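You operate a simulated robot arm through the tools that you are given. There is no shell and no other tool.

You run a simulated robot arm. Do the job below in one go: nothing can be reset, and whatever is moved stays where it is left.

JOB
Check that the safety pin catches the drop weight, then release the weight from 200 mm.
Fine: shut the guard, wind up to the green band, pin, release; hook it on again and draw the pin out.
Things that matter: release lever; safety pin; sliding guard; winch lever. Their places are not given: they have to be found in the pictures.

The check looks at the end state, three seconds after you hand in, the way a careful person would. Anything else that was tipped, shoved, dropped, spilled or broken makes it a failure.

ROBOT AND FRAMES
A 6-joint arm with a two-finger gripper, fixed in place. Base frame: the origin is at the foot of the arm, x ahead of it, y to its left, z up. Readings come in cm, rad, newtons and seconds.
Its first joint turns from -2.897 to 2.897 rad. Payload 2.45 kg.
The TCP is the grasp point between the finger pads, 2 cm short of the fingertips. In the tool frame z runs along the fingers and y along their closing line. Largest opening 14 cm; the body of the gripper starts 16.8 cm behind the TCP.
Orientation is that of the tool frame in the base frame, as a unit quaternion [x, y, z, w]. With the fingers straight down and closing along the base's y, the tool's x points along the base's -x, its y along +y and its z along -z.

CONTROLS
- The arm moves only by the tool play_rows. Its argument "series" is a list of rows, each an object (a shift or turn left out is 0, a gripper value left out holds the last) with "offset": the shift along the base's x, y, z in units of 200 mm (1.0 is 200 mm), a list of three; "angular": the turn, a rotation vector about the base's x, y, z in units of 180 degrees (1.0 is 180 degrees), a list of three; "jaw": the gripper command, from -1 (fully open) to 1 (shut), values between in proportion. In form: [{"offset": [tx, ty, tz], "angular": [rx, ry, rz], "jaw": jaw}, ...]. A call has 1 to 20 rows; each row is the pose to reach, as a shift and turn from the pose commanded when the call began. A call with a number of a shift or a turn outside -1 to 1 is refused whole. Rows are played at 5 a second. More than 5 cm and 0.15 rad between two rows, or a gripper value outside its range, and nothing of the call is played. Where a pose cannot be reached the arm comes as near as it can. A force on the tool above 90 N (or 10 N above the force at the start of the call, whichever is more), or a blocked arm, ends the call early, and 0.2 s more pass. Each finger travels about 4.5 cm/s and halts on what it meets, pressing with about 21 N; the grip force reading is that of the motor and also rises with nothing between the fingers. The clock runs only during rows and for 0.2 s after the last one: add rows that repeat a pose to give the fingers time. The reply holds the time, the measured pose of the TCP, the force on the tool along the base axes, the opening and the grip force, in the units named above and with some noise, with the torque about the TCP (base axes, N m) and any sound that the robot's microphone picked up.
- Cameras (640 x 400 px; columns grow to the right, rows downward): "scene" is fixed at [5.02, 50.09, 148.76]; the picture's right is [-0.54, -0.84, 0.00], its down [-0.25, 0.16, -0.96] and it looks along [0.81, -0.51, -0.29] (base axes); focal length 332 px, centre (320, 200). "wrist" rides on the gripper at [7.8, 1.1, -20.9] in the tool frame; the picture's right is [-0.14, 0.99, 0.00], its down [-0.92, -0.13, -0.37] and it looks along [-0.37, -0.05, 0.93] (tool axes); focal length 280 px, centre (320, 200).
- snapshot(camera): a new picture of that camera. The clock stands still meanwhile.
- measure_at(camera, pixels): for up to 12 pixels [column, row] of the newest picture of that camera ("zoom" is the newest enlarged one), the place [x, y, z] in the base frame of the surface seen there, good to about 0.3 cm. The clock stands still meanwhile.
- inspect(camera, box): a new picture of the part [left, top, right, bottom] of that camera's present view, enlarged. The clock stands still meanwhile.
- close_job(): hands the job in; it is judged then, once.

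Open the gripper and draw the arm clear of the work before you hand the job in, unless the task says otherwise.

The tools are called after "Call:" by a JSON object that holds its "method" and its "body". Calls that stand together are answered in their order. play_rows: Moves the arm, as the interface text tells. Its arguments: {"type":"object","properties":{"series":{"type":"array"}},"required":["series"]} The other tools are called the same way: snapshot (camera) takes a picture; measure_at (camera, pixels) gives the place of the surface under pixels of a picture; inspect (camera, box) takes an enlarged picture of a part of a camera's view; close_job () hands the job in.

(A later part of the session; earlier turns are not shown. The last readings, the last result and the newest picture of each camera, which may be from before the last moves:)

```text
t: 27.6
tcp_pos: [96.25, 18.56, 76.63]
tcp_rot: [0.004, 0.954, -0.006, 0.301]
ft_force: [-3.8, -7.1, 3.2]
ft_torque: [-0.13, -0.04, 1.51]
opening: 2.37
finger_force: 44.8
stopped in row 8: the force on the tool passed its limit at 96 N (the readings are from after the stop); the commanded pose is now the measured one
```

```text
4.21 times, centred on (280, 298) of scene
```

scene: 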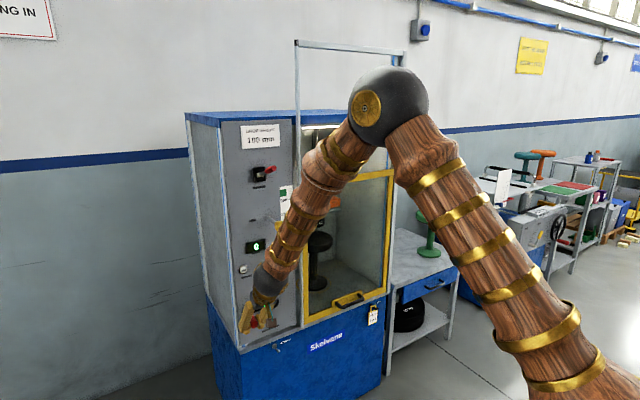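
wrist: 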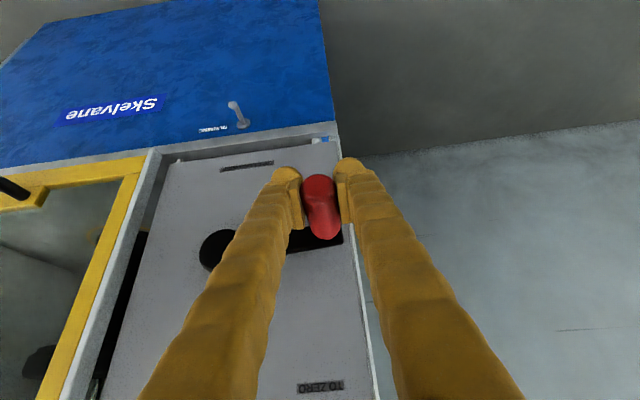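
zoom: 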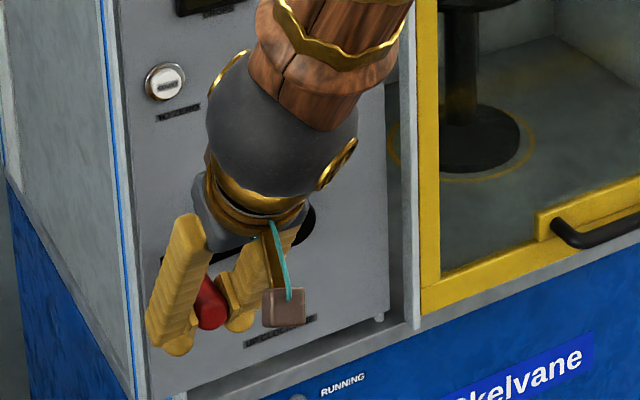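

The hub centre is (y≈8.4, z≈78.1), so the radius is about 10 cm and the crank stands at about 87°. The handle also tells me "UP CLOCKWISE", so I'll continue with the corrected circle to 135°.

Call:
{"method": "play_rows", "body": {"series": [{"offset": [0, 0, 0.052]}, {"offset": [0, -0.005, 0.104]}, {"offset": [0, -0.016, 0.1555]}, {"offset": [0, -0.0325, 0.205]}, {"offset": [0, -0.054, 0.253]}, {"offset": [0, -0.08, 0.298]}, {"offset": [0, -0.111, 0.341]}, {"offset": [0, -0.146, 0.38]}]}}

Call:
{"method": "inspect", "body": {"camera": "wrist", "box": [160, 140, 420, 310]}}

Call:
{"method": "snapshot", "body": {"camera": "scene"}}

```text
t: 29.4
tcp_pos: [96.37, 15.63, 84.37]
tcp_rot: [0.003, 0.953, -0.005, 0.301]
ft_force: [-3.8, 36.5, 16.2]
ft_torque: [-0.14, -0.01, 1.42]
opening: 2.38
finger_force: 45.4
```

```text
2.35 times, centred on (290, 225) of wrist
```

zoom: 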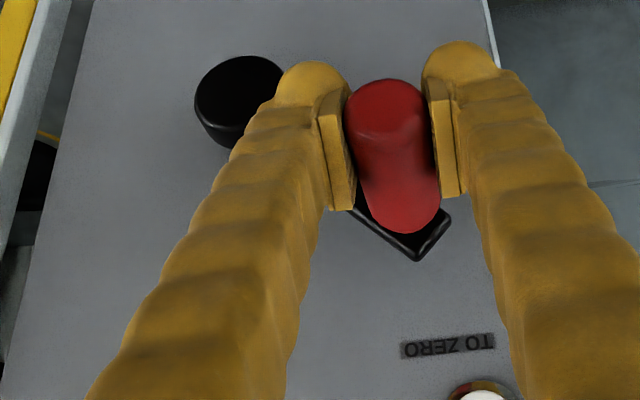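

```text
taken
```

scene: 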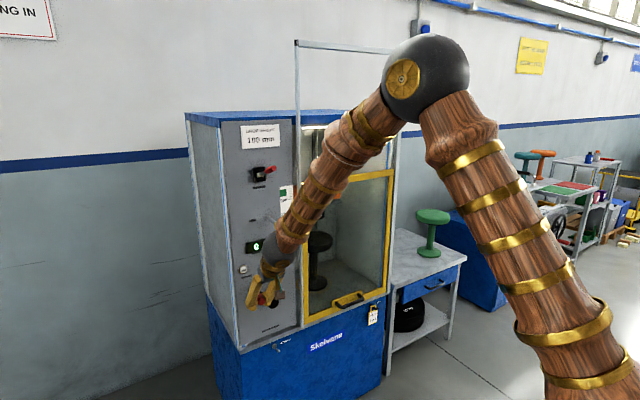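

The crank is at about 135° and the grip is still held. I'll check the pointer and weight before continuing.

Call:
{"method": "inspect", "body": {"camera": "scene", "box": [240, 170, 360, 260]}}

Call:
{"method": "snapshot", "body": {"camera": "wrist"}}

Call:
{"method": "measure_at", "body": {"camera": "wrist", "pixels": [[262, 181], [318, 182], [322, 200], [325, 225], [335, 235]]}}

```text
4.44 times, centred on (300, 215) of scene
```

zoom: 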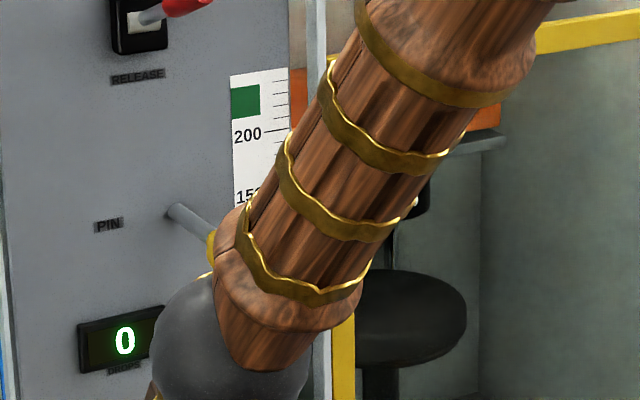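

```text
taken
```

wrist: 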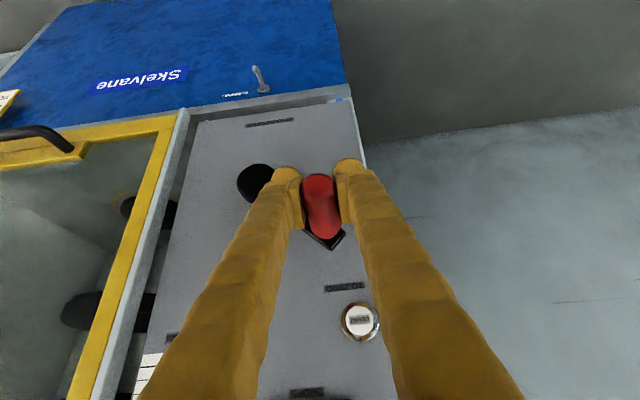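

```text
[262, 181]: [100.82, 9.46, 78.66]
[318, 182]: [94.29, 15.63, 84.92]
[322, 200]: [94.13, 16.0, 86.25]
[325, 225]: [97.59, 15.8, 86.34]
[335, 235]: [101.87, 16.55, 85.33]
```

The counter still reads 0 and the weight has lifted several cm in 135°. The arm stays clear of the pin knob (wrist x≈79 against knob 94), so I'll continue over the top to 225°.

Call:
{"method": "play_rows", "body": {"series": [{"offset": [0, -0.04, 0.036]}, {"offset": [0, -0.083, 0.067]}, {"offset": [0, -0.129, 0.094]}, {"offset": [0, -0.178, 0.1155]}, {"offset": [0, -0.229, 0.132]}, {"offset": [0, -0.281, 0.143]}, {"offset": [0, -0.334, 0.149]}, {"offset": [0, -0.387, 0.149]}, {"offset": [0, -0.44, 0.143]}, {"offset": [0, -0.493, 0.132]}, {"offset": [0, -0.543, 0.1155]}, {"offset": [0, -0.592, 0.094]}, {"offset": [0, -0.638, 0.067]}, {"offset": [0, -0.6815, 0.036]}, {"offset": [0, -0.721, 0]}]}}

Call:
{"method": "snapshot", "body": {"camera": "wrist"}}

Call:
{"method": "snapshot", "body": {"camera": "scene"}}

```text
t: 32.6
tcp_pos: [96.14, 1.25, 84.27]
tcp_rot: [0.003, 0.954, -0.005, 0.301]
ft_force: [-5.4, 24.1, 4.5]
ft_torque: [0.31, -0.15, 1.31]
opening: 2.32
finger_force: 45.0
```

```text
taken
```

wrist: 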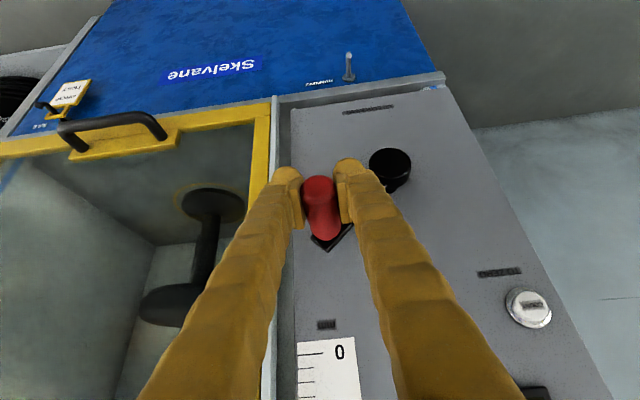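

```text
taken
```

scene: 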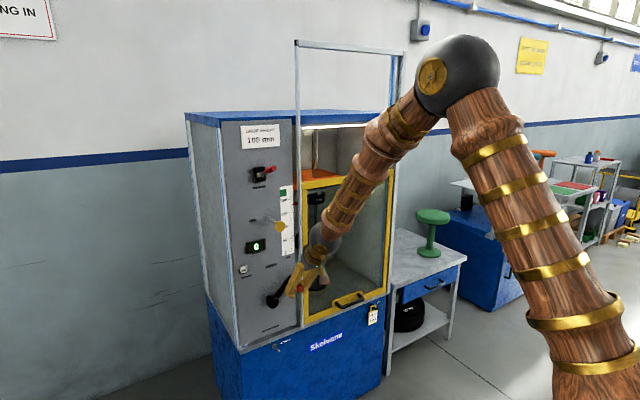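

Good progress: the crank is at about 225° and the arm no longer hides the scale. I'll read the pointer.

Call:
{"method": "inspect", "body": {"camera": "scene", "box": [240, 170, 360, 260]}}

Call:
{"method": "measure_at", "body": {"camera": "wrist", "pixels": [[390, 160], [318, 182], [322, 200], [325, 230]]}}

```text
4.44 times, centred on (300, 215) of scene
```

zoom: 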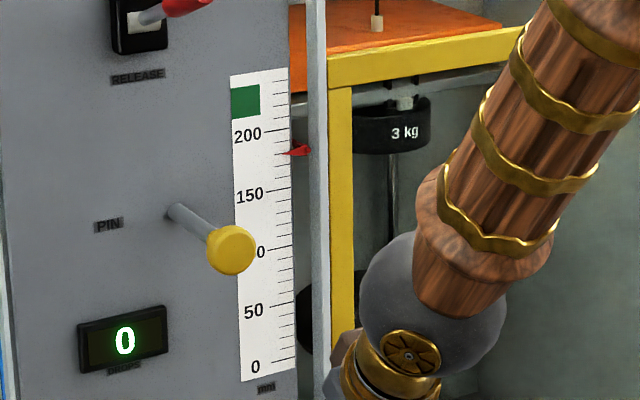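

```text
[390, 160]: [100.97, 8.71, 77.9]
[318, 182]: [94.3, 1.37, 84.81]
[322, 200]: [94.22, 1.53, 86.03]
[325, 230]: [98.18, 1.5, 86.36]
```

The pointer reads about 180 mm at 225°, which is roughly 0.8 mm per degree. The green band spans about 217–245 mm, so I need about 285°. I'll continue the arc to 285°.

Call:
{"method": "play_rows", "body": {"series": [{"offset": [0, -0.0357, -0.0397]}, {"offset": [0, -0.067, -0.083]}, {"offset": [0, -0.094, -0.129]}, {"offset": [0, -0.1155, -0.178]}, {"offset": [0, -0.132, -0.229]}, {"offset": [0, -0.143, -0.281]}, {"offset": [0, -0.149, -0.334]}, {"offset": [0, -0.149, -0.387]}, {"offset": [0, -0.143, -0.44]}, {"offset": [0, -0.132, -0.493]}]}}

Call:
{"method": "snapshot", "body": {"camera": "wrist"}}

Call:
{"method": "inspect", "body": {"camera": "scene", "box": [240, 170, 360, 260]}}

```text
t: 34.0
tcp_pos: [96.12, -1.16, 80.07]
tcp_rot: [0.071, 0.952, 0.008, 0.297]
ft_force: [11.2, 11.2, -12.4]
ft_torque: [-0.48, 0.79, 1.73]
opening: 2.87
finger_force: 44.9
out of reach, approached as far as the arm can: row 3, 4, 5, 6
stopped in row 6: the force on the tool passed its limit at 93 N (the readings are from after the stop); the commanded pose is now the measured one
```

```text
taken
```

wrist: 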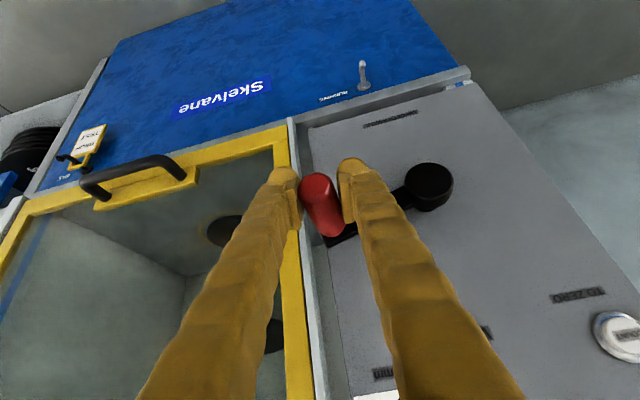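

```text
4.44 times, centred on (300, 215) of scene
```

zoom: 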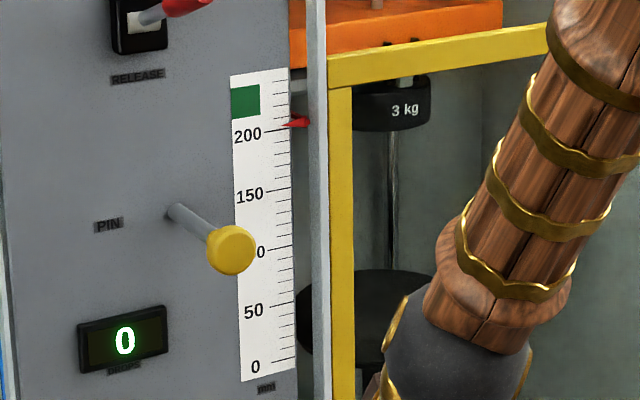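

The pointer is now at about 208 mm, and the arm reached a wrist limit at y≈-1.2. The load on the tool is small and doesn't push the crank back, so the winch seems to hold itself. I'll open the jaw slightly and check that the pointer stays.

Call:
{"method": "play_rows", "body": {"series": [{"jaw": 0.4}, {"jaw": 0.4}, {"jaw": 0.4}]}}

Call:
{"method": "inspect", "body": {"camera": "scene", "box": [240, 170, 360, 260]}}

Call:
{"method": "snapshot", "body": {"camera": "wrist"}}

```text
t: 34.8
tcp_pos: [96.14, -1.22, 80.25]
tcp_rot: [0.071, 0.953, 0.009, 0.296]
ft_force: [-1.0, -0.1, 0.2]
ft_torque: [-0.01, -0.01, 0.0]
opening: 4.19
finger_force: 0.1
```

```text
4.44 times, centred on (300, 215) of scene
```

zoom: 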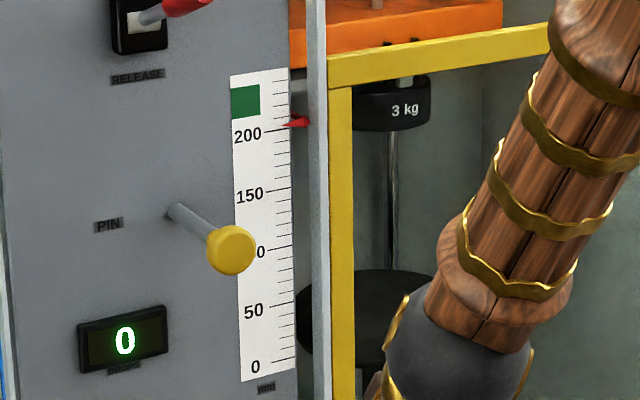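

```text
taken
```

wrist: 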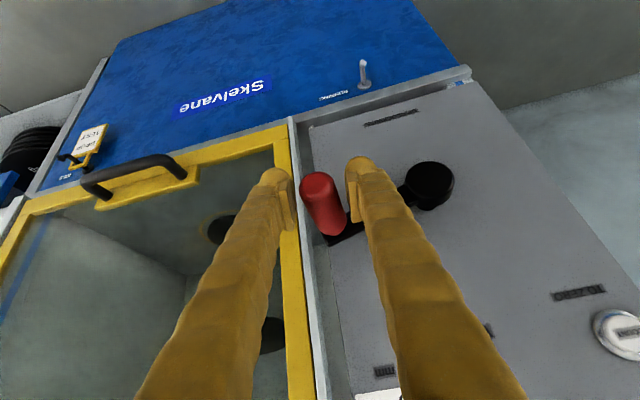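

The winch holds the weight by itself: the pointer is still at about 206–208 with the jaw loose. I'll straighten the tool roll in place, a little steeper at about 62°, and check that it is reachable here.

Call:
{"method": "play_rows", "body": {"series": [{"angular": [-0.008, 0.018, 0.021], "jaw": 0.2}, {"angular": [-0.0165, 0.036, 0.0425]}, {"angular": [-0.0165, 0.036, 0.0425]}]}}

Call:
{"method": "snapshot", "body": {"camera": "wrist"}}

Call:
{"method": "measure_at", "body": {"camera": "wrist", "pixels": [[318, 185], [322, 200], [325, 215], [330, 230], [428, 187]]}}

```text
t: 35.6
tcp_pos: [95.92, -1.33, 80.21]
tcp_rot: [0.001, 0.97, -0.001, 0.243]
ft_force: [-0.3, 0.5, -0.4]
ft_torque: [-0.03, 0.02, 0.01]
opening: 5.6
finger_force: 0.1
out of reach, approached as far as the arm can: row 1
```

```text
taken
```

wrist: 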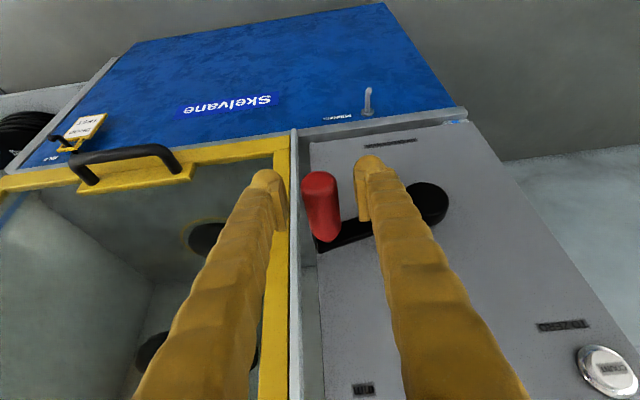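

```text
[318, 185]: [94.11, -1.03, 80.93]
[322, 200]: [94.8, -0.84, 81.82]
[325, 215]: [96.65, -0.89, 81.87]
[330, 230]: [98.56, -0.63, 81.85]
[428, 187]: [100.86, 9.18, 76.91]
```

At 62° pitch the pose is reachable, and the grip centre is at (y≈-1.0, z≈80.7), i.e. about 255°. I'll close again and turn 30° further.

Call:
{"method": "play_rows", "body": {"series": [{"offset": [0, 0.01, 0.02], "jaw": 1}, {"offset": [0, 0.01, 0.02]}, {"offset": [0, 0.01, 0.02]}, {"offset": [0, 0.01, 0.02]}, {"offset": [0, 0, -0.031]}, {"offset": [0, -0.005, -0.083]}, {"offset": [0, -0.005, -0.1355]}, {"offset": [0, 0, -0.1875]}, {"offset": [0, 0.01, -0.2388]}, {"offset": [0, 0.01, -0.2388]}]}}

Call:
{"method": "snapshot", "body": {"camera": "wrist"}}

Call:
{"method": "inspect", "body": {"camera": "scene", "box": [240, 170, 360, 260]}}

```text
t: 37.8
tcp_pos: [96.01, -1.21, 75.37]
tcp_rot: [0.001, 0.97, 0.0, 0.243]
ft_force: [16.9, -77.6, -6.9]
ft_torque: [0.35, -0.02, 0.42]
opening: 2.29
finger_force: 45.2
```

```text
taken
```

wrist: 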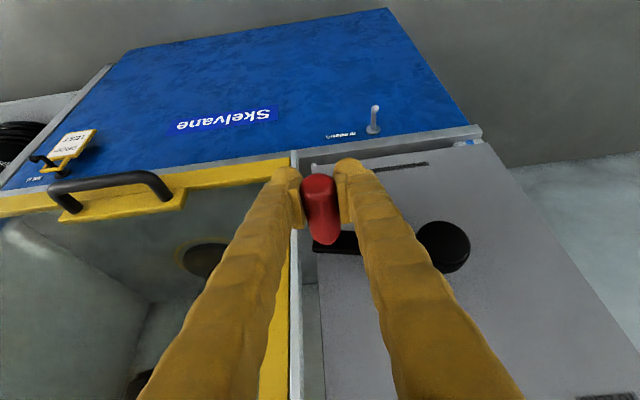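

```text
4.44 times, centred on (300, 215) of scene
```

zoom: 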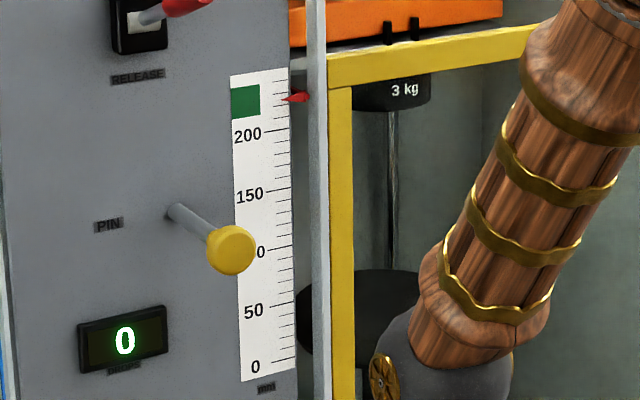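

The pointer is now level with the green band. I'll open the jaw to take off the side load (-78 N in y) and look at the scale more closely.

Call:
{"method": "play_rows", "body": {"series": [{"jaw": 0.2}, {"jaw": 0.0}, {"jaw": 0.0}, {"jaw": 0.0}]}}

Call:
{"method": "inspect", "body": {"camera": "scene", "box": [275, 180, 315, 205]}}

Call:
{"method": "snapshot", "body": {"camera": "wrist"}}

```text
t: 38.8
tcp_pos: [96.02, -1.02, 75.33]
tcp_rot: [0.0, 0.97, 0.0, 0.242]
ft_force: [-0.2, 0.5, -0.1]
ft_torque: [0.04, 0.0, 0.03]
opening: 7.01
finger_force: 0.1
```

```text
16.00 times, centred on (295, 192) of scene
```

zoom: 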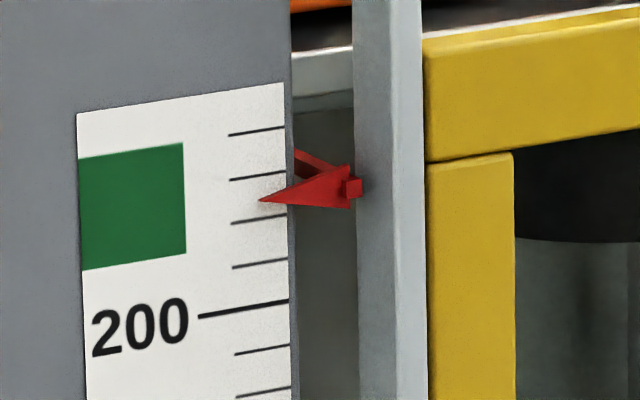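

```text
taken
```

wrist: 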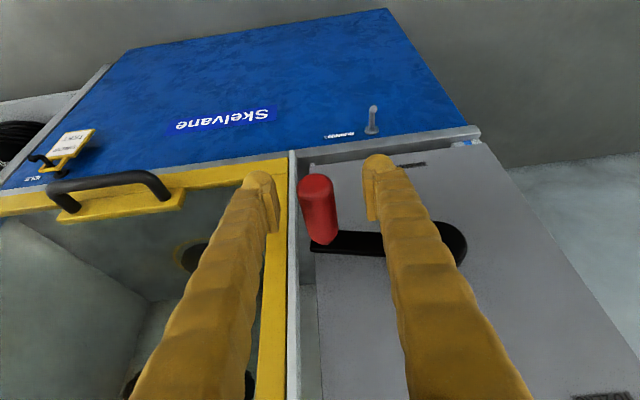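

The pointer reads about 224 mm, inside the band (215–240), and the winch holds it. I'll back the open fingers off the grip along the tool axis.

Call:
{"method": "play_rows", "body": {"series": [{"offset": [-0.09, 0, 0.17]}, {"offset": [-0.18, 0, 0.34]}, {"offset": [-0.27, 0, 0.5]}, {"offset": [-0.27, 0, 0.6]}, {"offset": [-0.27, 0, 0.6]}]}}

Call:
{"method": "inspect", "body": {"camera": "scene", "box": [230, 160, 390, 280]}}

```text
t: 40.0
tcp_pos: [90.7, -1.0, 87.39]
tcp_rot: [0.0, 0.97, 0.0, 0.242]
ft_force: [0.1, 0.1, 0.2]
ft_torque: [-0.02, 0.04, 0.0]
opening: 7.03
finger_force: 0.2
```

```text
3.33 times, centred on (310, 220) of scene
```

zoom: 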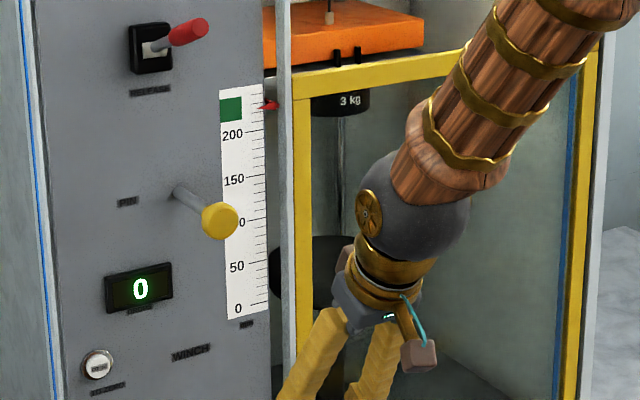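

Clear of the crank. Now I raise the tool and bring it level in front of the pin knob at (94.8, 7.3, 109.7), shutting the fingers on the way.

Call:
{"method": "play_rows", "body": {"series": [{"offset": [-0.1, 0, 0.2], "jaw": 1}, {"offset": [-0.2, 0, 0.4]}, {"offset": [-0.3, 0.05, 0.6], "angular": [0, -0.035, 0]}, {"offset": [-0.35, 0.1, 0.8], "angular": [0, -0.075, 0]}, {"offset": [-0.4, 0.15, 0.98], "angular": [0, -0.115, 0]}, {"offset": [-0.45, 0.2, 0.98], "angular": [0, -0.155, 0]}, {"offset": [-0.5, 0.25, 0.98], "angular": [0, -0.195, 0]}, {"offset": [-0.5, 0.3, 0.98], "angular": [0, -0.235, 0]}, {"offset": [-0.5, 0.35, 0.98], "angular": [0, -0.275, 0]}, {"offset": [-0.5, 0.42, 0.98], "angular": [0, -0.315, 0]}, {"offset": [-0.5, 0.42, 0.98], "angular": [0, -0.344, 0]}, {"offset": [-0.5, 0.42, 0.98], "angular": [0, -0.344, 0]}]}}

Call:
{"method": "snapshot", "body": {"camera": "wrist"}}

Call:
{"method": "snapshot", "body": {"camera": "scene"}}

```text
t: 42.6
tcp_pos: [80.69, 7.33, 107.06]
tcp_rot: [0.0, 0.706, 0.0, 0.708]
ft_force: [0.1, -0.4, 0.3]
ft_torque: [0.01, -0.01, 0.02]
opening: 0.0
finger_force: 21.0
out of reach, approached as far as the arm can: row 5, 6
```

```text
taken
```

wrist: 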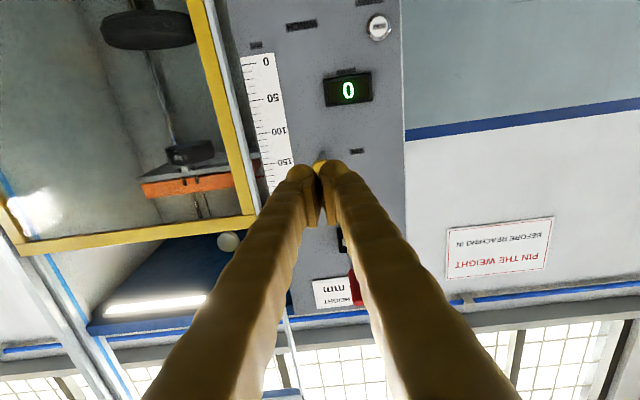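

```text
taken
```

scene: 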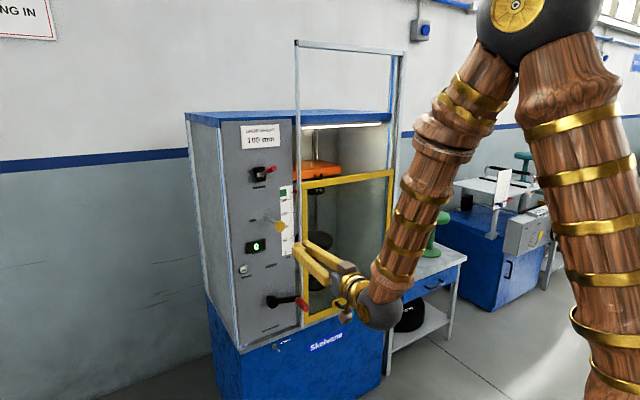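

Level and in front of the pin, with the knob partly hidden by the tips at (320,165) in the wrist view. I'll measure the pin in an enlarged scene view.

Call:
{"method": "inspect", "body": {"camera": "scene", "box": [250, 205, 310, 245]}}

Call:
{"method": "measure_at", "body": {"camera": "zoom", "pixels": [[190, 130], [240, 170], [270, 185], [320, 220], [300, 220], [345, 220], [320, 195], [320, 245], [285, 205]]}}

```text
10.00 times, centred on (280, 225) of scene
```

zoom: 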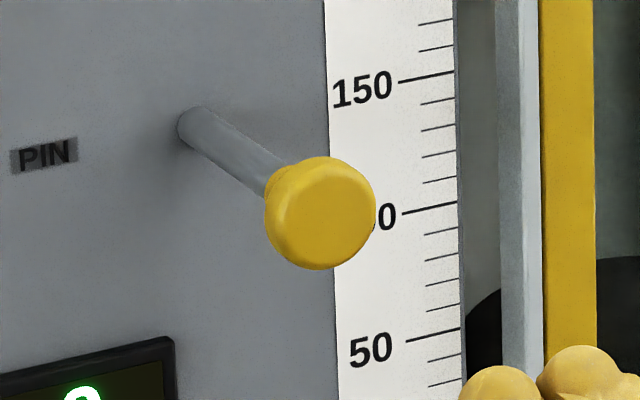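

```text
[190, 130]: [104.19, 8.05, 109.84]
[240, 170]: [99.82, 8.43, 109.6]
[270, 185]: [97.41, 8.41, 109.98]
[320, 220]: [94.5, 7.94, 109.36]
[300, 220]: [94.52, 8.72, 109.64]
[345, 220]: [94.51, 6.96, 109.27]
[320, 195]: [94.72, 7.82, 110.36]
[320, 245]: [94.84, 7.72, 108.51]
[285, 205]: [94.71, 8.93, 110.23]
```

The pin knob is centred at (94.5, 7.8, 109.4) with about 8 cm of stem out. I'll line the shut fingertips up with it and push it in towards +x slowly, watching for the stop.

Call:
{"method": "play_rows", "body": {"series": [{"offset": [0.15, 0.024, 0.06]}, {"offset": [0.3, 0.024, 0.117]}, {"offset": [0.45, 0.024, 0.117]}, {"offset": [0.54, 0.024, 0.117]}, {"offset": [0.58, 0.024, 0.117]}, {"offset": [0.62, 0.024, 0.117]}, {"offset": [0.66, 0.024, 0.117]}, {"offset": [0.7, 0.024, 0.117]}, {"offset": [0.74, 0.024, 0.117]}, {"offset": [0.78, 0.024, 0.117]}, {"offset": [0.82, 0.024, 0.117]}]}}

Call:
{"method": "inspect", "body": {"camera": "scene", "box": [230, 160, 390, 280]}}

Call:
{"method": "snapshot", "body": {"camera": "wrist"}}

```text
t: 45.0
tcp_pos: [97.05, 7.83, 109.3]
tcp_rot: [0.0, 0.707, 0.0, 0.707]
ft_force: [-0.1, 0.1, 0.3]
ft_torque: [0.03, 0.01, 0.02]
opening: 0.6
finger_force: 29.2
```

```text
3.33 times, centred on (310, 220) of scene
```

zoom: 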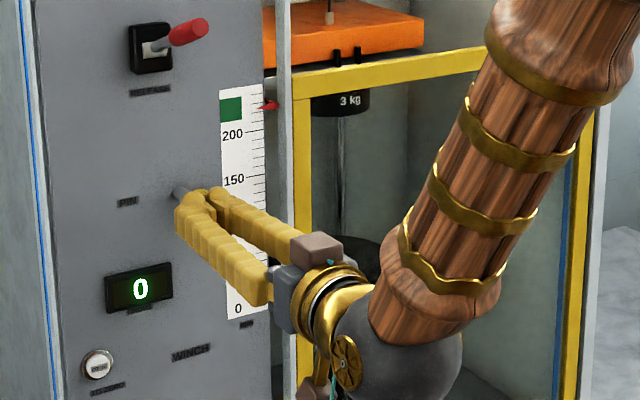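

```text
taken
```

wrist: 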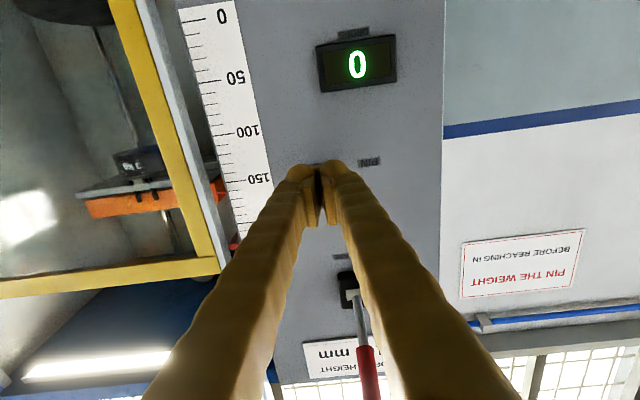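

The pin has moved in about 4.5 cm without a noticeable force and a bit of stem still shows at the panel. I'll keep pushing until it stops.

Call:
{"method": "play_rows", "body": {"series": [{"offset": [0.04, 0, 0]}, {"offset": [0.08, 0, 0]}, {"offset": [0.12, 0, 0]}, {"offset": [0.16, 0, 0]}, {"offset": [0.2, 0, 0]}]}}

Call:
{"method": "inspect", "body": {"camera": "scene", "box": [250, 190, 330, 250]}}

```text
t: 46.0
tcp_pos: [99.68, 7.78, 109.37]
tcp_rot: [0.001, 0.707, 0.0, 0.707]
ft_force: [-59.2, -1.0, 11.6]
ft_torque: [0.07, -0.21, 0.03]
opening: 0.62
finger_force: 29.3
stopped in row 5: the force on the tool passed its limit at 118 N (the readings are from after the stop); the commanded pose is now the measured one
```

```text
6.67 times, centred on (290, 220) of scene
```

zoom: 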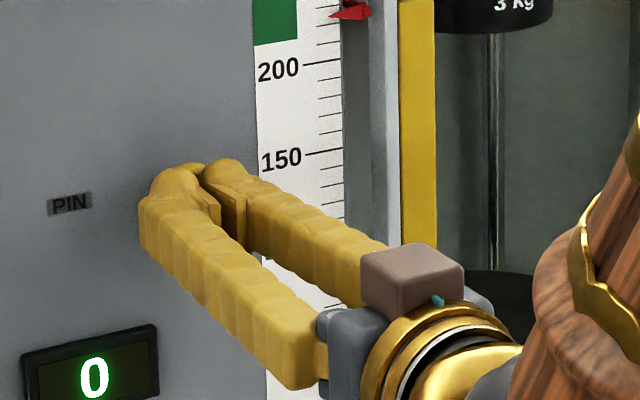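

The pin met a hard stop with the knob face at x≈101.7, a stroke of about 7 cm. I'll back straight off and look at it.

Call:
{"method": "play_rows", "body": {"series": [{"offset": [-0.05, 0, 0]}, {"offset": [-0.2, 0, 0]}, {"offset": [-0.4, 0, 0]}, {"offset": [-0.6, 0, 0]}, {"offset": [-0.7, 0, 0]}, {"offset": [-0.7, 0, 0]}]}}

Call:
{"method": "inspect", "body": {"camera": "scene", "box": [230, 150, 390, 270]}}

Call:
{"method": "snapshot", "body": {"camera": "wrist"}}

```text
t: 47.4
tcp_pos: [86.08, 7.87, 109.18]
tcp_rot: [0.002, 0.708, -0.001, 0.706]
ft_force: [-0.7, -0.3, 1.0]
ft_torque: [0.01, 0.02, -0.01]
opening: 0.0
finger_force: 29.4
```

```text
3.33 times, centred on (310, 210) of scene
```

zoom: 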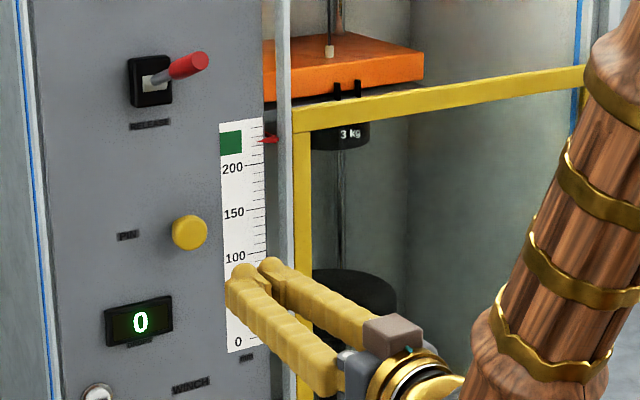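

```text
taken
```

wrist: 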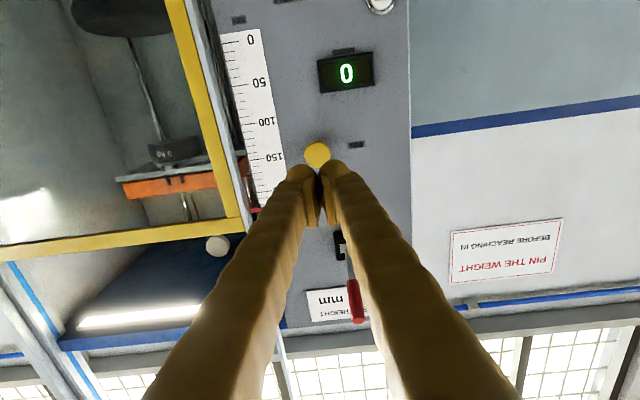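

The pin is in (knob flush at (190,232) in the enlarged picture) and the pointer is still in the green band. Next is the release lever, so I'll rise in front of it and stay clear of its tip at x 92.6.

Call:
{"method": "play_rows", "body": {"series": [{"offset": [-0.1, 0, 0.1]}, {"offset": [-0.1, 0.05, 0.3]}, {"offset": [-0.1, 0.1, 0.5]}, {"offset": [-0.1, 0.13, 0.7]}, {"offset": [-0.1, 0.13, 0.85]}, {"offset": [-0.1, 0.13, 1.0]}, {"offset": [-0.1, 0.13, 1.0]}]}}

Call:
{"method": "inspect", "body": {"camera": "scene", "box": [240, 150, 320, 200]}}

Call:
{"method": "measure_at", "body": {"camera": "zoom", "pixels": [[140, 180], [180, 165], [215, 150], [240, 140], [255, 140], [228, 120], [228, 160]]}}

```text
t: 49.0
tcp_pos: [83.92, 10.34, 129.22]
tcp_rot: [0.001, 0.708, 0.0, 0.706]
ft_force: [0.3, -0.4, 0.4]
ft_torque: [0.01, 0.02, -0.04]
opening: 0.0
finger_force: 29.2
```

```text
8.00 times, centred on (280, 175) of scene
```

zoom: 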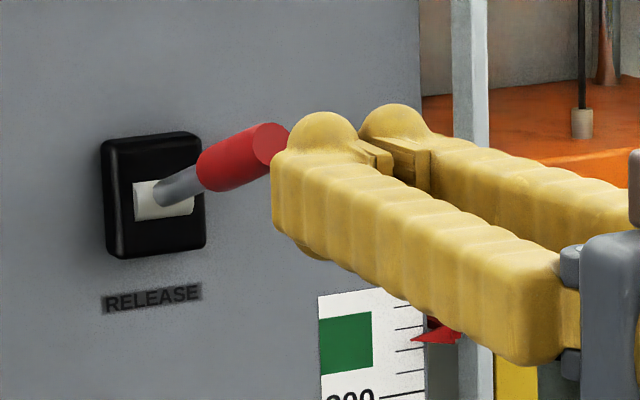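

```text
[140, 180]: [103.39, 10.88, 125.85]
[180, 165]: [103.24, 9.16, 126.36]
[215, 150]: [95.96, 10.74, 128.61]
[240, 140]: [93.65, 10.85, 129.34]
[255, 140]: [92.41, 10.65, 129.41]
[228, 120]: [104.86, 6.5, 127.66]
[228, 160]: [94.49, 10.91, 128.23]
```

The red lever grip runs from x 92.5 to 97 with its axis at about z 128.6 and y 10.3. I'll come in above it and press it down gradually.

Call:
{"method": "play_rows", "body": {"series": [{"offset": [0, 0, 0.15]}, {"offset": [0, 0, 0.3]}, {"offset": [0.2, 0, 0.3]}, {"offset": [0.4, 0, 0.3]}, {"offset": [0.5, 0, 0.3]}, {"offset": [0.5, 0, 0.2]}, {"offset": [0.5, 0, 0.12]}, {"offset": [0.5, 0, 0.07]}, {"offset": [0.5, 0, 0.02]}, {"offset": [0.5, 0, -0.03]}, {"offset": [0.5, 0, -0.08]}]}}

Call:
{"method": "inspect", "body": {"camera": "scene", "box": [230, 130, 390, 250]}}

```text
t: 51.4
tcp_pos: [93.87, 10.43, 127.77]
tcp_rot: [0.0, 0.708, 0.001, 0.707]
ft_force: [0.4, -0.1, 2.6]
ft_torque: [-0.02, -0.05, 0.01]
opening: 0.0
finger_force: 29.7
```

```text
3.33 times, centred on (310, 190) of scene
```

zoom: 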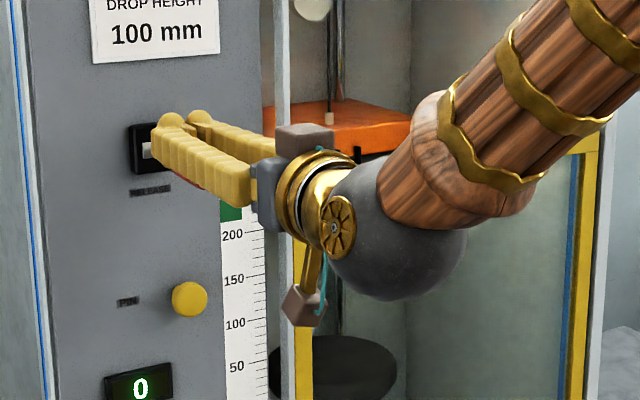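

The lever is moving down under the fingers with about 2.6 N. I'll keep pressing and watch for a sound or a stop.

Call:
{"method": "play_rows", "body": {"series": [{"offset": [0, 0, -0.05]}, {"offset": [0, 0, -0.1]}, {"offset": [0, 0, -0.15]}, {"offset": [0, 0, -0.2]}, {"offset": [0, 0, -0.25]}]}}

Call:
{"method": "inspect", "body": {"camera": "scene", "box": [230, 130, 390, 250]}}

```text
t: 52.5
tcp_pos: [94.15, 10.42, 124.96]
tcp_rot: [0.002, 0.698, 0.001, 0.716]
ft_force: [-6.8, -5.1, 23.5]
ft_torque: [-0.3, -0.19, -0.08]
opening: 0.0
finger_force: 29.8
stopped in row 5: the force on the tool passed its limit at 104 N (the readings are from after the stop); the commanded pose is now the measured one
```

```text
3.33 times, centred on (310, 190) of scene
```

zoom: 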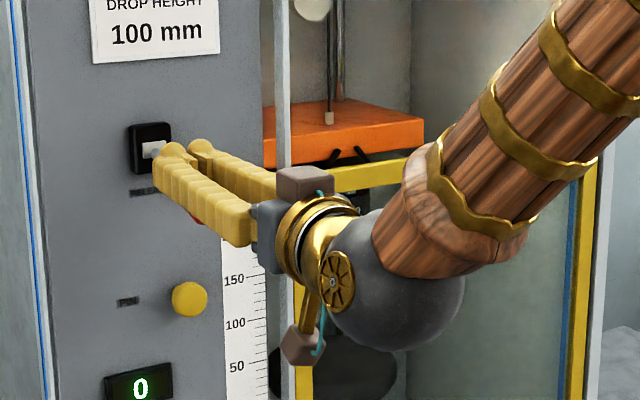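

The lever hit its end stop, and the gripper jaws under the orange carriage have splayed open at (345,155). I'll lift off and see what happened to the weight and lever.

Call:
{"method": "play_rows", "body": {"series": [{"offset": [0, 0, 0.1]}, {"offset": [-0.05, 0, 0.25]}, {"offset": [-0.05, 0, 0.45]}, {"offset": [-0.3, 0, 0.45]}, {"offset": [-0.5, 0, 0.45]}, {"offset": [-0.6, -0.2, 0.45]}, {"offset": [-0.6, -0.4, 0.45]}, {"offset": [-0.6, -0.6, 0.45]}, {"offset": [-0.6, -0.8, 0.45]}, {"offset": [-0.6, -0.9, 0.45]}]}}

Call:
{"method": "snapshot", "body": {"camera": "scene"}}

Call:
{"method": "inspect", "body": {"camera": "scene", "box": [230, 140, 390, 260]}}

Call:
{"method": "inspect", "body": {"camera": "scene", "box": [290, 150, 370, 210]}}

Call:
{"method": "snapshot", "body": {"camera": "wrist"}}

```text
t: 54.8
tcp_pos: [82.04, -7.66, 133.58]
tcp_rot: [0.001, 0.7, 0.001, 0.714]
ft_force: [-0.2, 0.0, 0.1]
ft_torque: [0.01, 0.0, -0.02]
opening: 0.0
finger_force: 29.1
```

```text
taken
```

scene: 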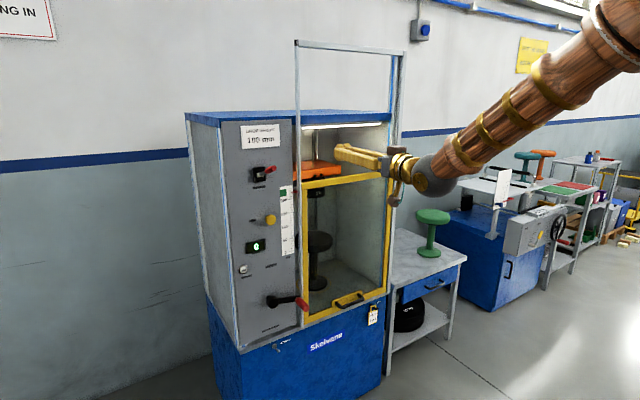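

```text
3.33 times, centred on (310, 200) of scene
```

zoom: 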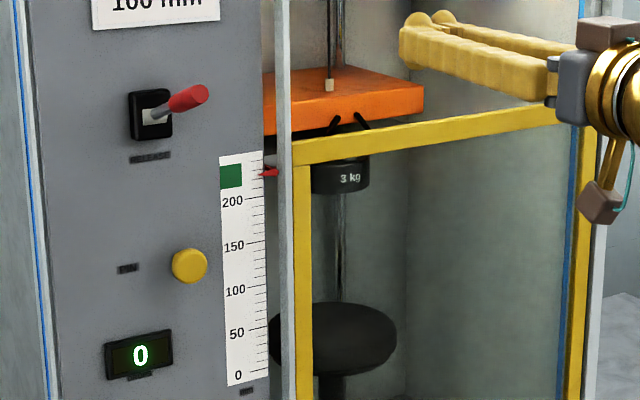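

```text
6.67 times, centred on (330, 180) of scene
```

zoom: 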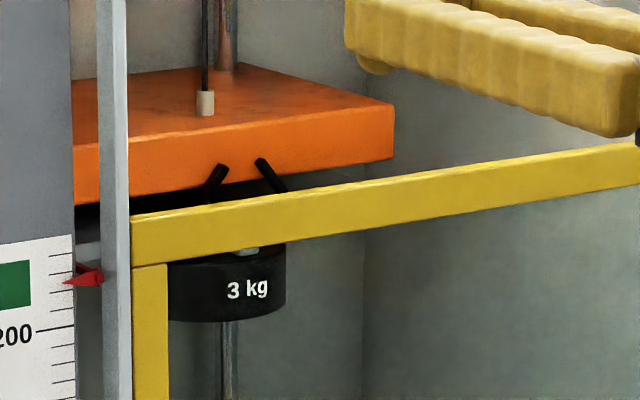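

```text
taken
```

wrist: 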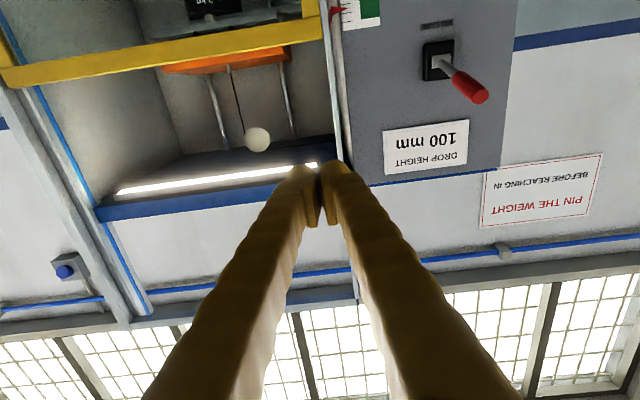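

The safety pin caught the weight. The 3 kg weight now hangs clearly lower than the hooks, which are still up at about 224 mm on the pointer, and the counter still shows 0; the lever sprang back up. To hook it on again I'll wind the hooks down, so first I go back to the winch grip, which was left at about 285° (y≈-1, z≈75.5).

Call:
{"method": "play_rows", "body": {"series": [{"offset": [0, 0.05, -0.2]}, {"offset": [0, 0.1, -0.4], "angular": [0, 0.035, 0]}, {"offset": [0, 0.2, -0.6], "angular": [0, 0.075, 0]}, {"offset": [0.05, 0.3, -0.8], "angular": [0, 0.115, 0]}, {"offset": [0.1, 0.33, -1.0], "angular": [0, 0.155, 0]}, {"offset": [0.15, 0.33, -1.0], "angular": [0, 0.195, 0]}, {"offset": [0.2, 0.33, -1.0], "angular": [0, 0.235, 0]}, {"offset": [0.2, 0.33, -1.0], "angular": [0, 0.275, 0]}, {"offset": [0.2, 0.33, -1.0], "angular": [0, 0.315, 0]}, {"offset": [0.2, 0.33, -1.0], "angular": [0, 0.35, 0], "jaw": 0}, {"offset": [0.2, 0.33, -1.0], "angular": [0, 0.35, 0]}]}}

Call:
{"method": "snapshot", "body": {"camera": "wrist"}}

Call:
{"method": "inspect", "body": {"camera": "scene", "box": [230, 140, 390, 260]}}

```text
t: 57.1
tcp_pos: [86.08, -0.92, 113.65]
tcp_rot: [0.001, 0.97, 0.0, 0.242]
ft_force: [-0.6, 0.6, 0.3]
ft_torque: [-0.01, 0.03, 0.0]
opening: 5.18
finger_force: 0.1
out of reach, approached as far as the arm can: row 7
```

```text
taken
```

wrist: 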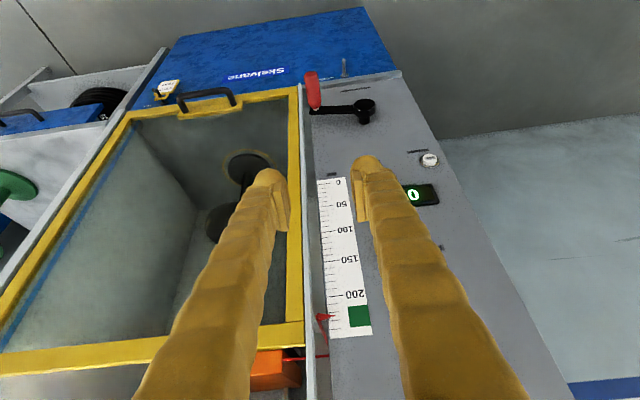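

```text
3.33 times, centred on (310, 200) of scene
```

zoom: 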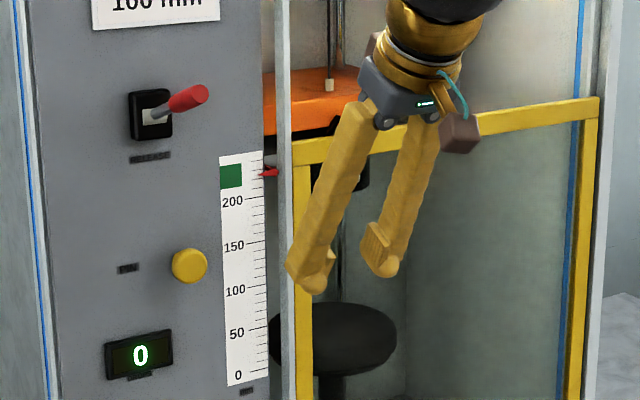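

At 62° pitch and about 26 cm above the winch. I'll go down to just above the grip and then onto it.

Call:
{"method": "play_rows", "body": {"series": [{"offset": [0.05, 0, -0.2], "jaw": 0}, {"offset": [0.1, 0, -0.4]}, {"offset": [0.15, 0, -0.6]}, {"offset": [0.2, 0, -0.8]}, {"offset": [0.23, 0, -0.98]}, {"offset": [0.23, 0, -0.98]}]}}

Call:
{"method": "snapshot", "body": {"camera": "wrist"}}

Call:
{"method": "measure_at", "body": {"camera": "wrist", "pixels": [[310, 110], [310, 125], [312, 140], [390, 160]]}}

```text
t: 58.5
tcp_pos: [90.71, -0.97, 93.9]
tcp_rot: [0.001, 0.97, 0.0, 0.243]
ft_force: [-1.1, -0.1, 0.9]
ft_torque: [-0.01, -0.01, 0.0]
opening: 6.98
finger_force: 0.0
```

```text
taken
```

wrist: 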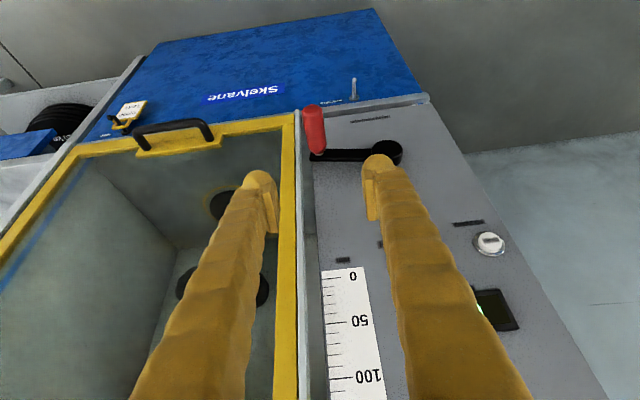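

```text
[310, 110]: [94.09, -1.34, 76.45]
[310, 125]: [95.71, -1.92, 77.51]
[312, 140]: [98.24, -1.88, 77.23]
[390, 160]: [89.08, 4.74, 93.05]
```

The grip centre is now at about (y -1.35, z 76.2). I'll straddle it with the fingers and close.

Call:
{"method": "play_rows", "body": {"series": [{"offset": [0, -0.02, -0.2]}, {"offset": [0, -0.02, -0.37]}, {"offset": [0.09, -0.02, -0.54]}, {"offset": [0.18, -0.02, -0.71]}, {"offset": [0.265, -0.02, -0.885]}, {"offset": [0.265, -0.02, -0.885], "jaw": 1}, {"offset": [0.265, -0.02, -0.885]}, {"offset": [0.265, -0.02, -0.885]}, {"offset": [0.265, -0.02, -0.885]}, {"offset": [0.265, -0.02, -0.885]}]}}

Call:
{"method": "snapshot", "body": {"camera": "wrist"}}

Call:
{"method": "inspect", "body": {"camera": "scene", "box": [230, 140, 390, 260]}}

```text
t: 60.8
tcp_pos: [96.09, -1.27, 76.15]
tcp_rot: [0.001, 0.97, 0.0, 0.243]
ft_force: [6.9, 18.5, -6.2]
ft_torque: [0.06, 0.05, 0.22]
opening: 2.6
finger_force: 44.9
```

```text
taken
```

wrist: 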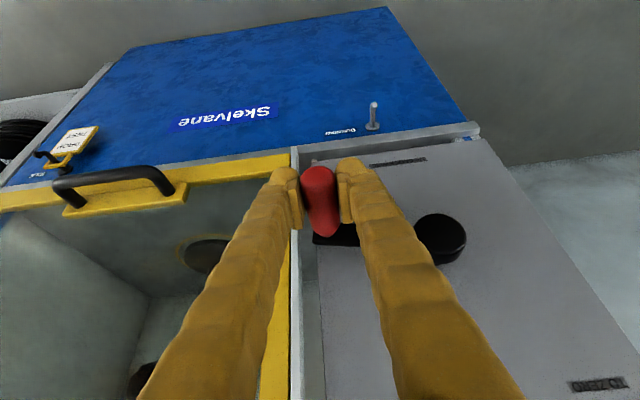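

```text
3.33 times, centred on (310, 200) of scene
```

zoom: 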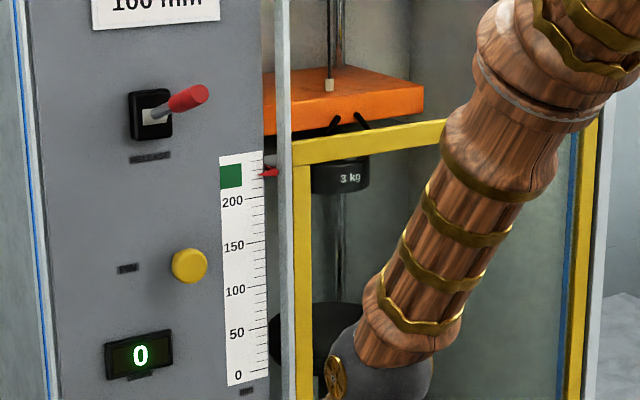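

Gripped at about 281°. Now I wind back counter-clockwise, with the grip moving up, through 18° and check the hooks.

Call:
{"method": "play_rows", "body": {"series": [{"offset": [0, -0.004, 0.026]}, {"offset": [0, -0.007, 0.0515]}, {"offset": [0, -0.008, 0.0775]}, {"offset": [0, -0.009, 0.1035]}, {"offset": [0, -0.007, 0.13]}, {"offset": [0, -0.005, 0.1555]}, {"offset": [0, -0.005, 0.1555]}]}}

Call:
{"method": "inspect", "body": {"camera": "scene", "box": [275, 165, 355, 215]}}

Call:
{"method": "snapshot", "body": {"camera": "wrist"}}

```text
t: 62.4
tcp_pos: [95.99, -1.45, 79.39]
tcp_rot: [0.001, 0.97, 0.0, 0.243]
ft_force: [2.8, 13.0, -13.8]
ft_torque: [0.44, 0.35, -0.08]
opening: 2.65
finger_force: 45.2
```

```text
8.00 times, centred on (315, 190) of scene
```

zoom: 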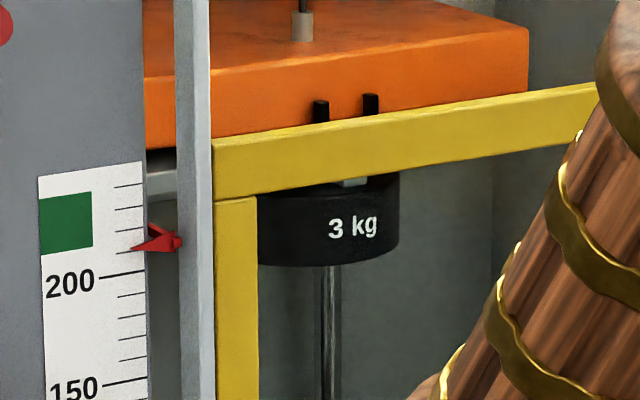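

```text
taken
```

wrist: 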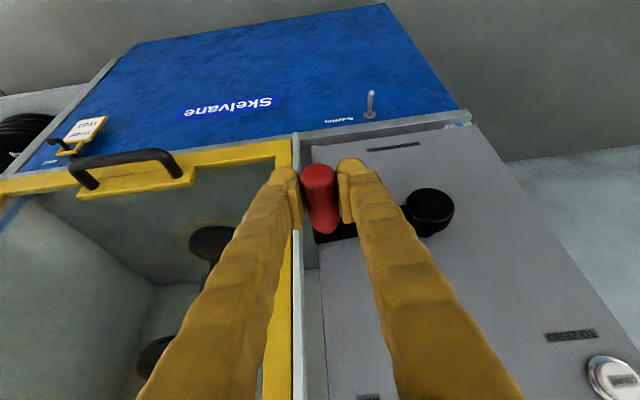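

The hooks under the carriage have closed upright again, at (320,112) and (370,105), with the pointer at about 211, so the weight is hooked on. I'll wind back up to the green band to lift it off the pin and confirm it rises with the hooks.

Call:
{"method": "play_rows", "body": {"series": [{"offset": [0, -0.002, -0.026]}, {"offset": [0, -0.004, -0.052]}, {"offset": [0, -0.004, -0.078]}, {"offset": [0, -0.002, -0.104]}, {"offset": [0, 0.001, -0.13]}, {"offset": [0, 0.005, -0.1555]}, {"offset": [0, 0.008, -0.175]}, {"offset": [0, 0.008, -0.175]}]}}

Call:
{"method": "inspect", "body": {"camera": "scene", "box": [275, 165, 355, 215]}}

Call:
{"method": "snapshot", "body": {"camera": "wrist"}}

```text
t: 64.2
tcp_pos: [95.98, -1.24, 75.95]
tcp_rot: [0.001, 0.97, 0.0, 0.244]
ft_force: [-7.5, 16.9, 18.3]
ft_torque: [0.08, -0.3, 0.22]
opening: 2.59
finger_force: 45.2
```

```text
8.00 times, centred on (315, 190) of scene
```

zoom: 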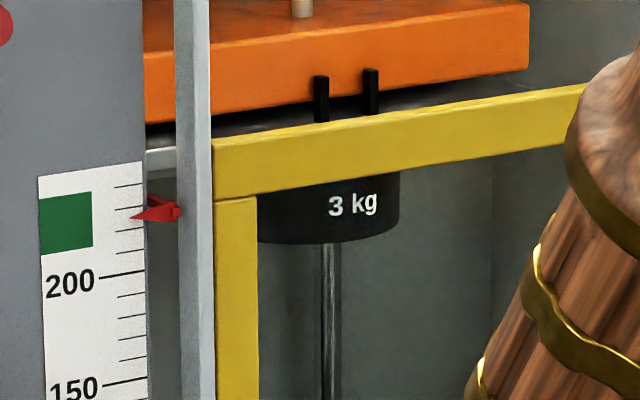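

```text
taken
```

wrist: 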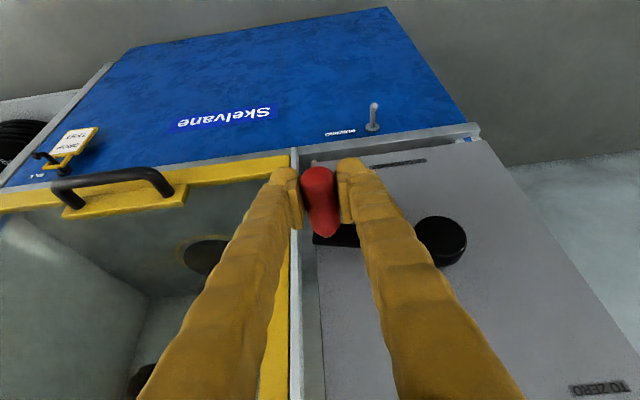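

The weight's lower edge rose from row 265 to 242 along with the hooks, and the pointer is back in the green band, so it is hooked and off the pin. I'll let go of the crank and go to the pin to draw it out.

Call:
{"method": "play_rows", "body": {"series": [{"jaw": 0}, {"jaw": 0}, {"jaw": 0}, {"offset": [-0.09, 0, 0.17]}, {"offset": [-0.18, 0, 0.34]}, {"offset": [-0.27, 0, 0.52]}, {"offset": [-0.3, 0, 0.72]}, {"offset": [-0.4, 0, 0.9]}, {"offset": [-0.4, 0, 0.9]}]}}

Call:
{"method": "inspect", "body": {"camera": "scene", "box": [250, 205, 310, 245]}}

Call:
{"method": "measure_at", "body": {"camera": "zoom", "pixels": [[200, 150], [180, 150], [230, 150], [205, 120], [205, 180], [150, 140], [205, 165], [170, 130]]}}

```text
t: 66.2
tcp_pos: [87.85, -1.41, 93.89]
tcp_rot: [0.002, 0.97, 0.0, 0.244]
ft_force: [0.2, 0.3, 0.1]
ft_torque: [0.01, 0.02, -0.01]
opening: 6.98
finger_force: 0.1
```

```text
10.00 times, centred on (280, 225) of scene
```

zoom: 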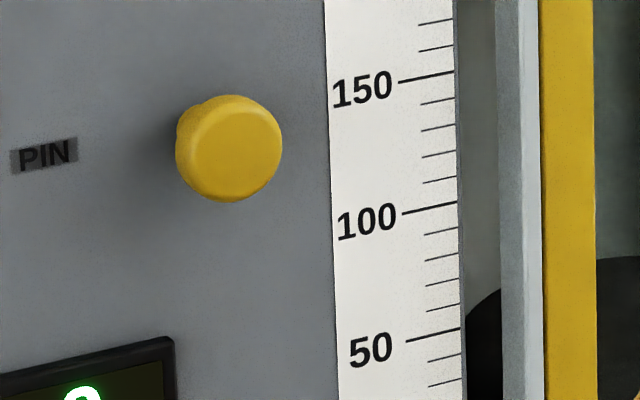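

```text
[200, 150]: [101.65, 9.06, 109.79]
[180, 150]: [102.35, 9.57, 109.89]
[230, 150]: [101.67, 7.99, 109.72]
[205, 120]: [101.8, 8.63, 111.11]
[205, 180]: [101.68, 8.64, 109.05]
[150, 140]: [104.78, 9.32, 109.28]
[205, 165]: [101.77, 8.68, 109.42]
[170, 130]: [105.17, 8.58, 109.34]
```

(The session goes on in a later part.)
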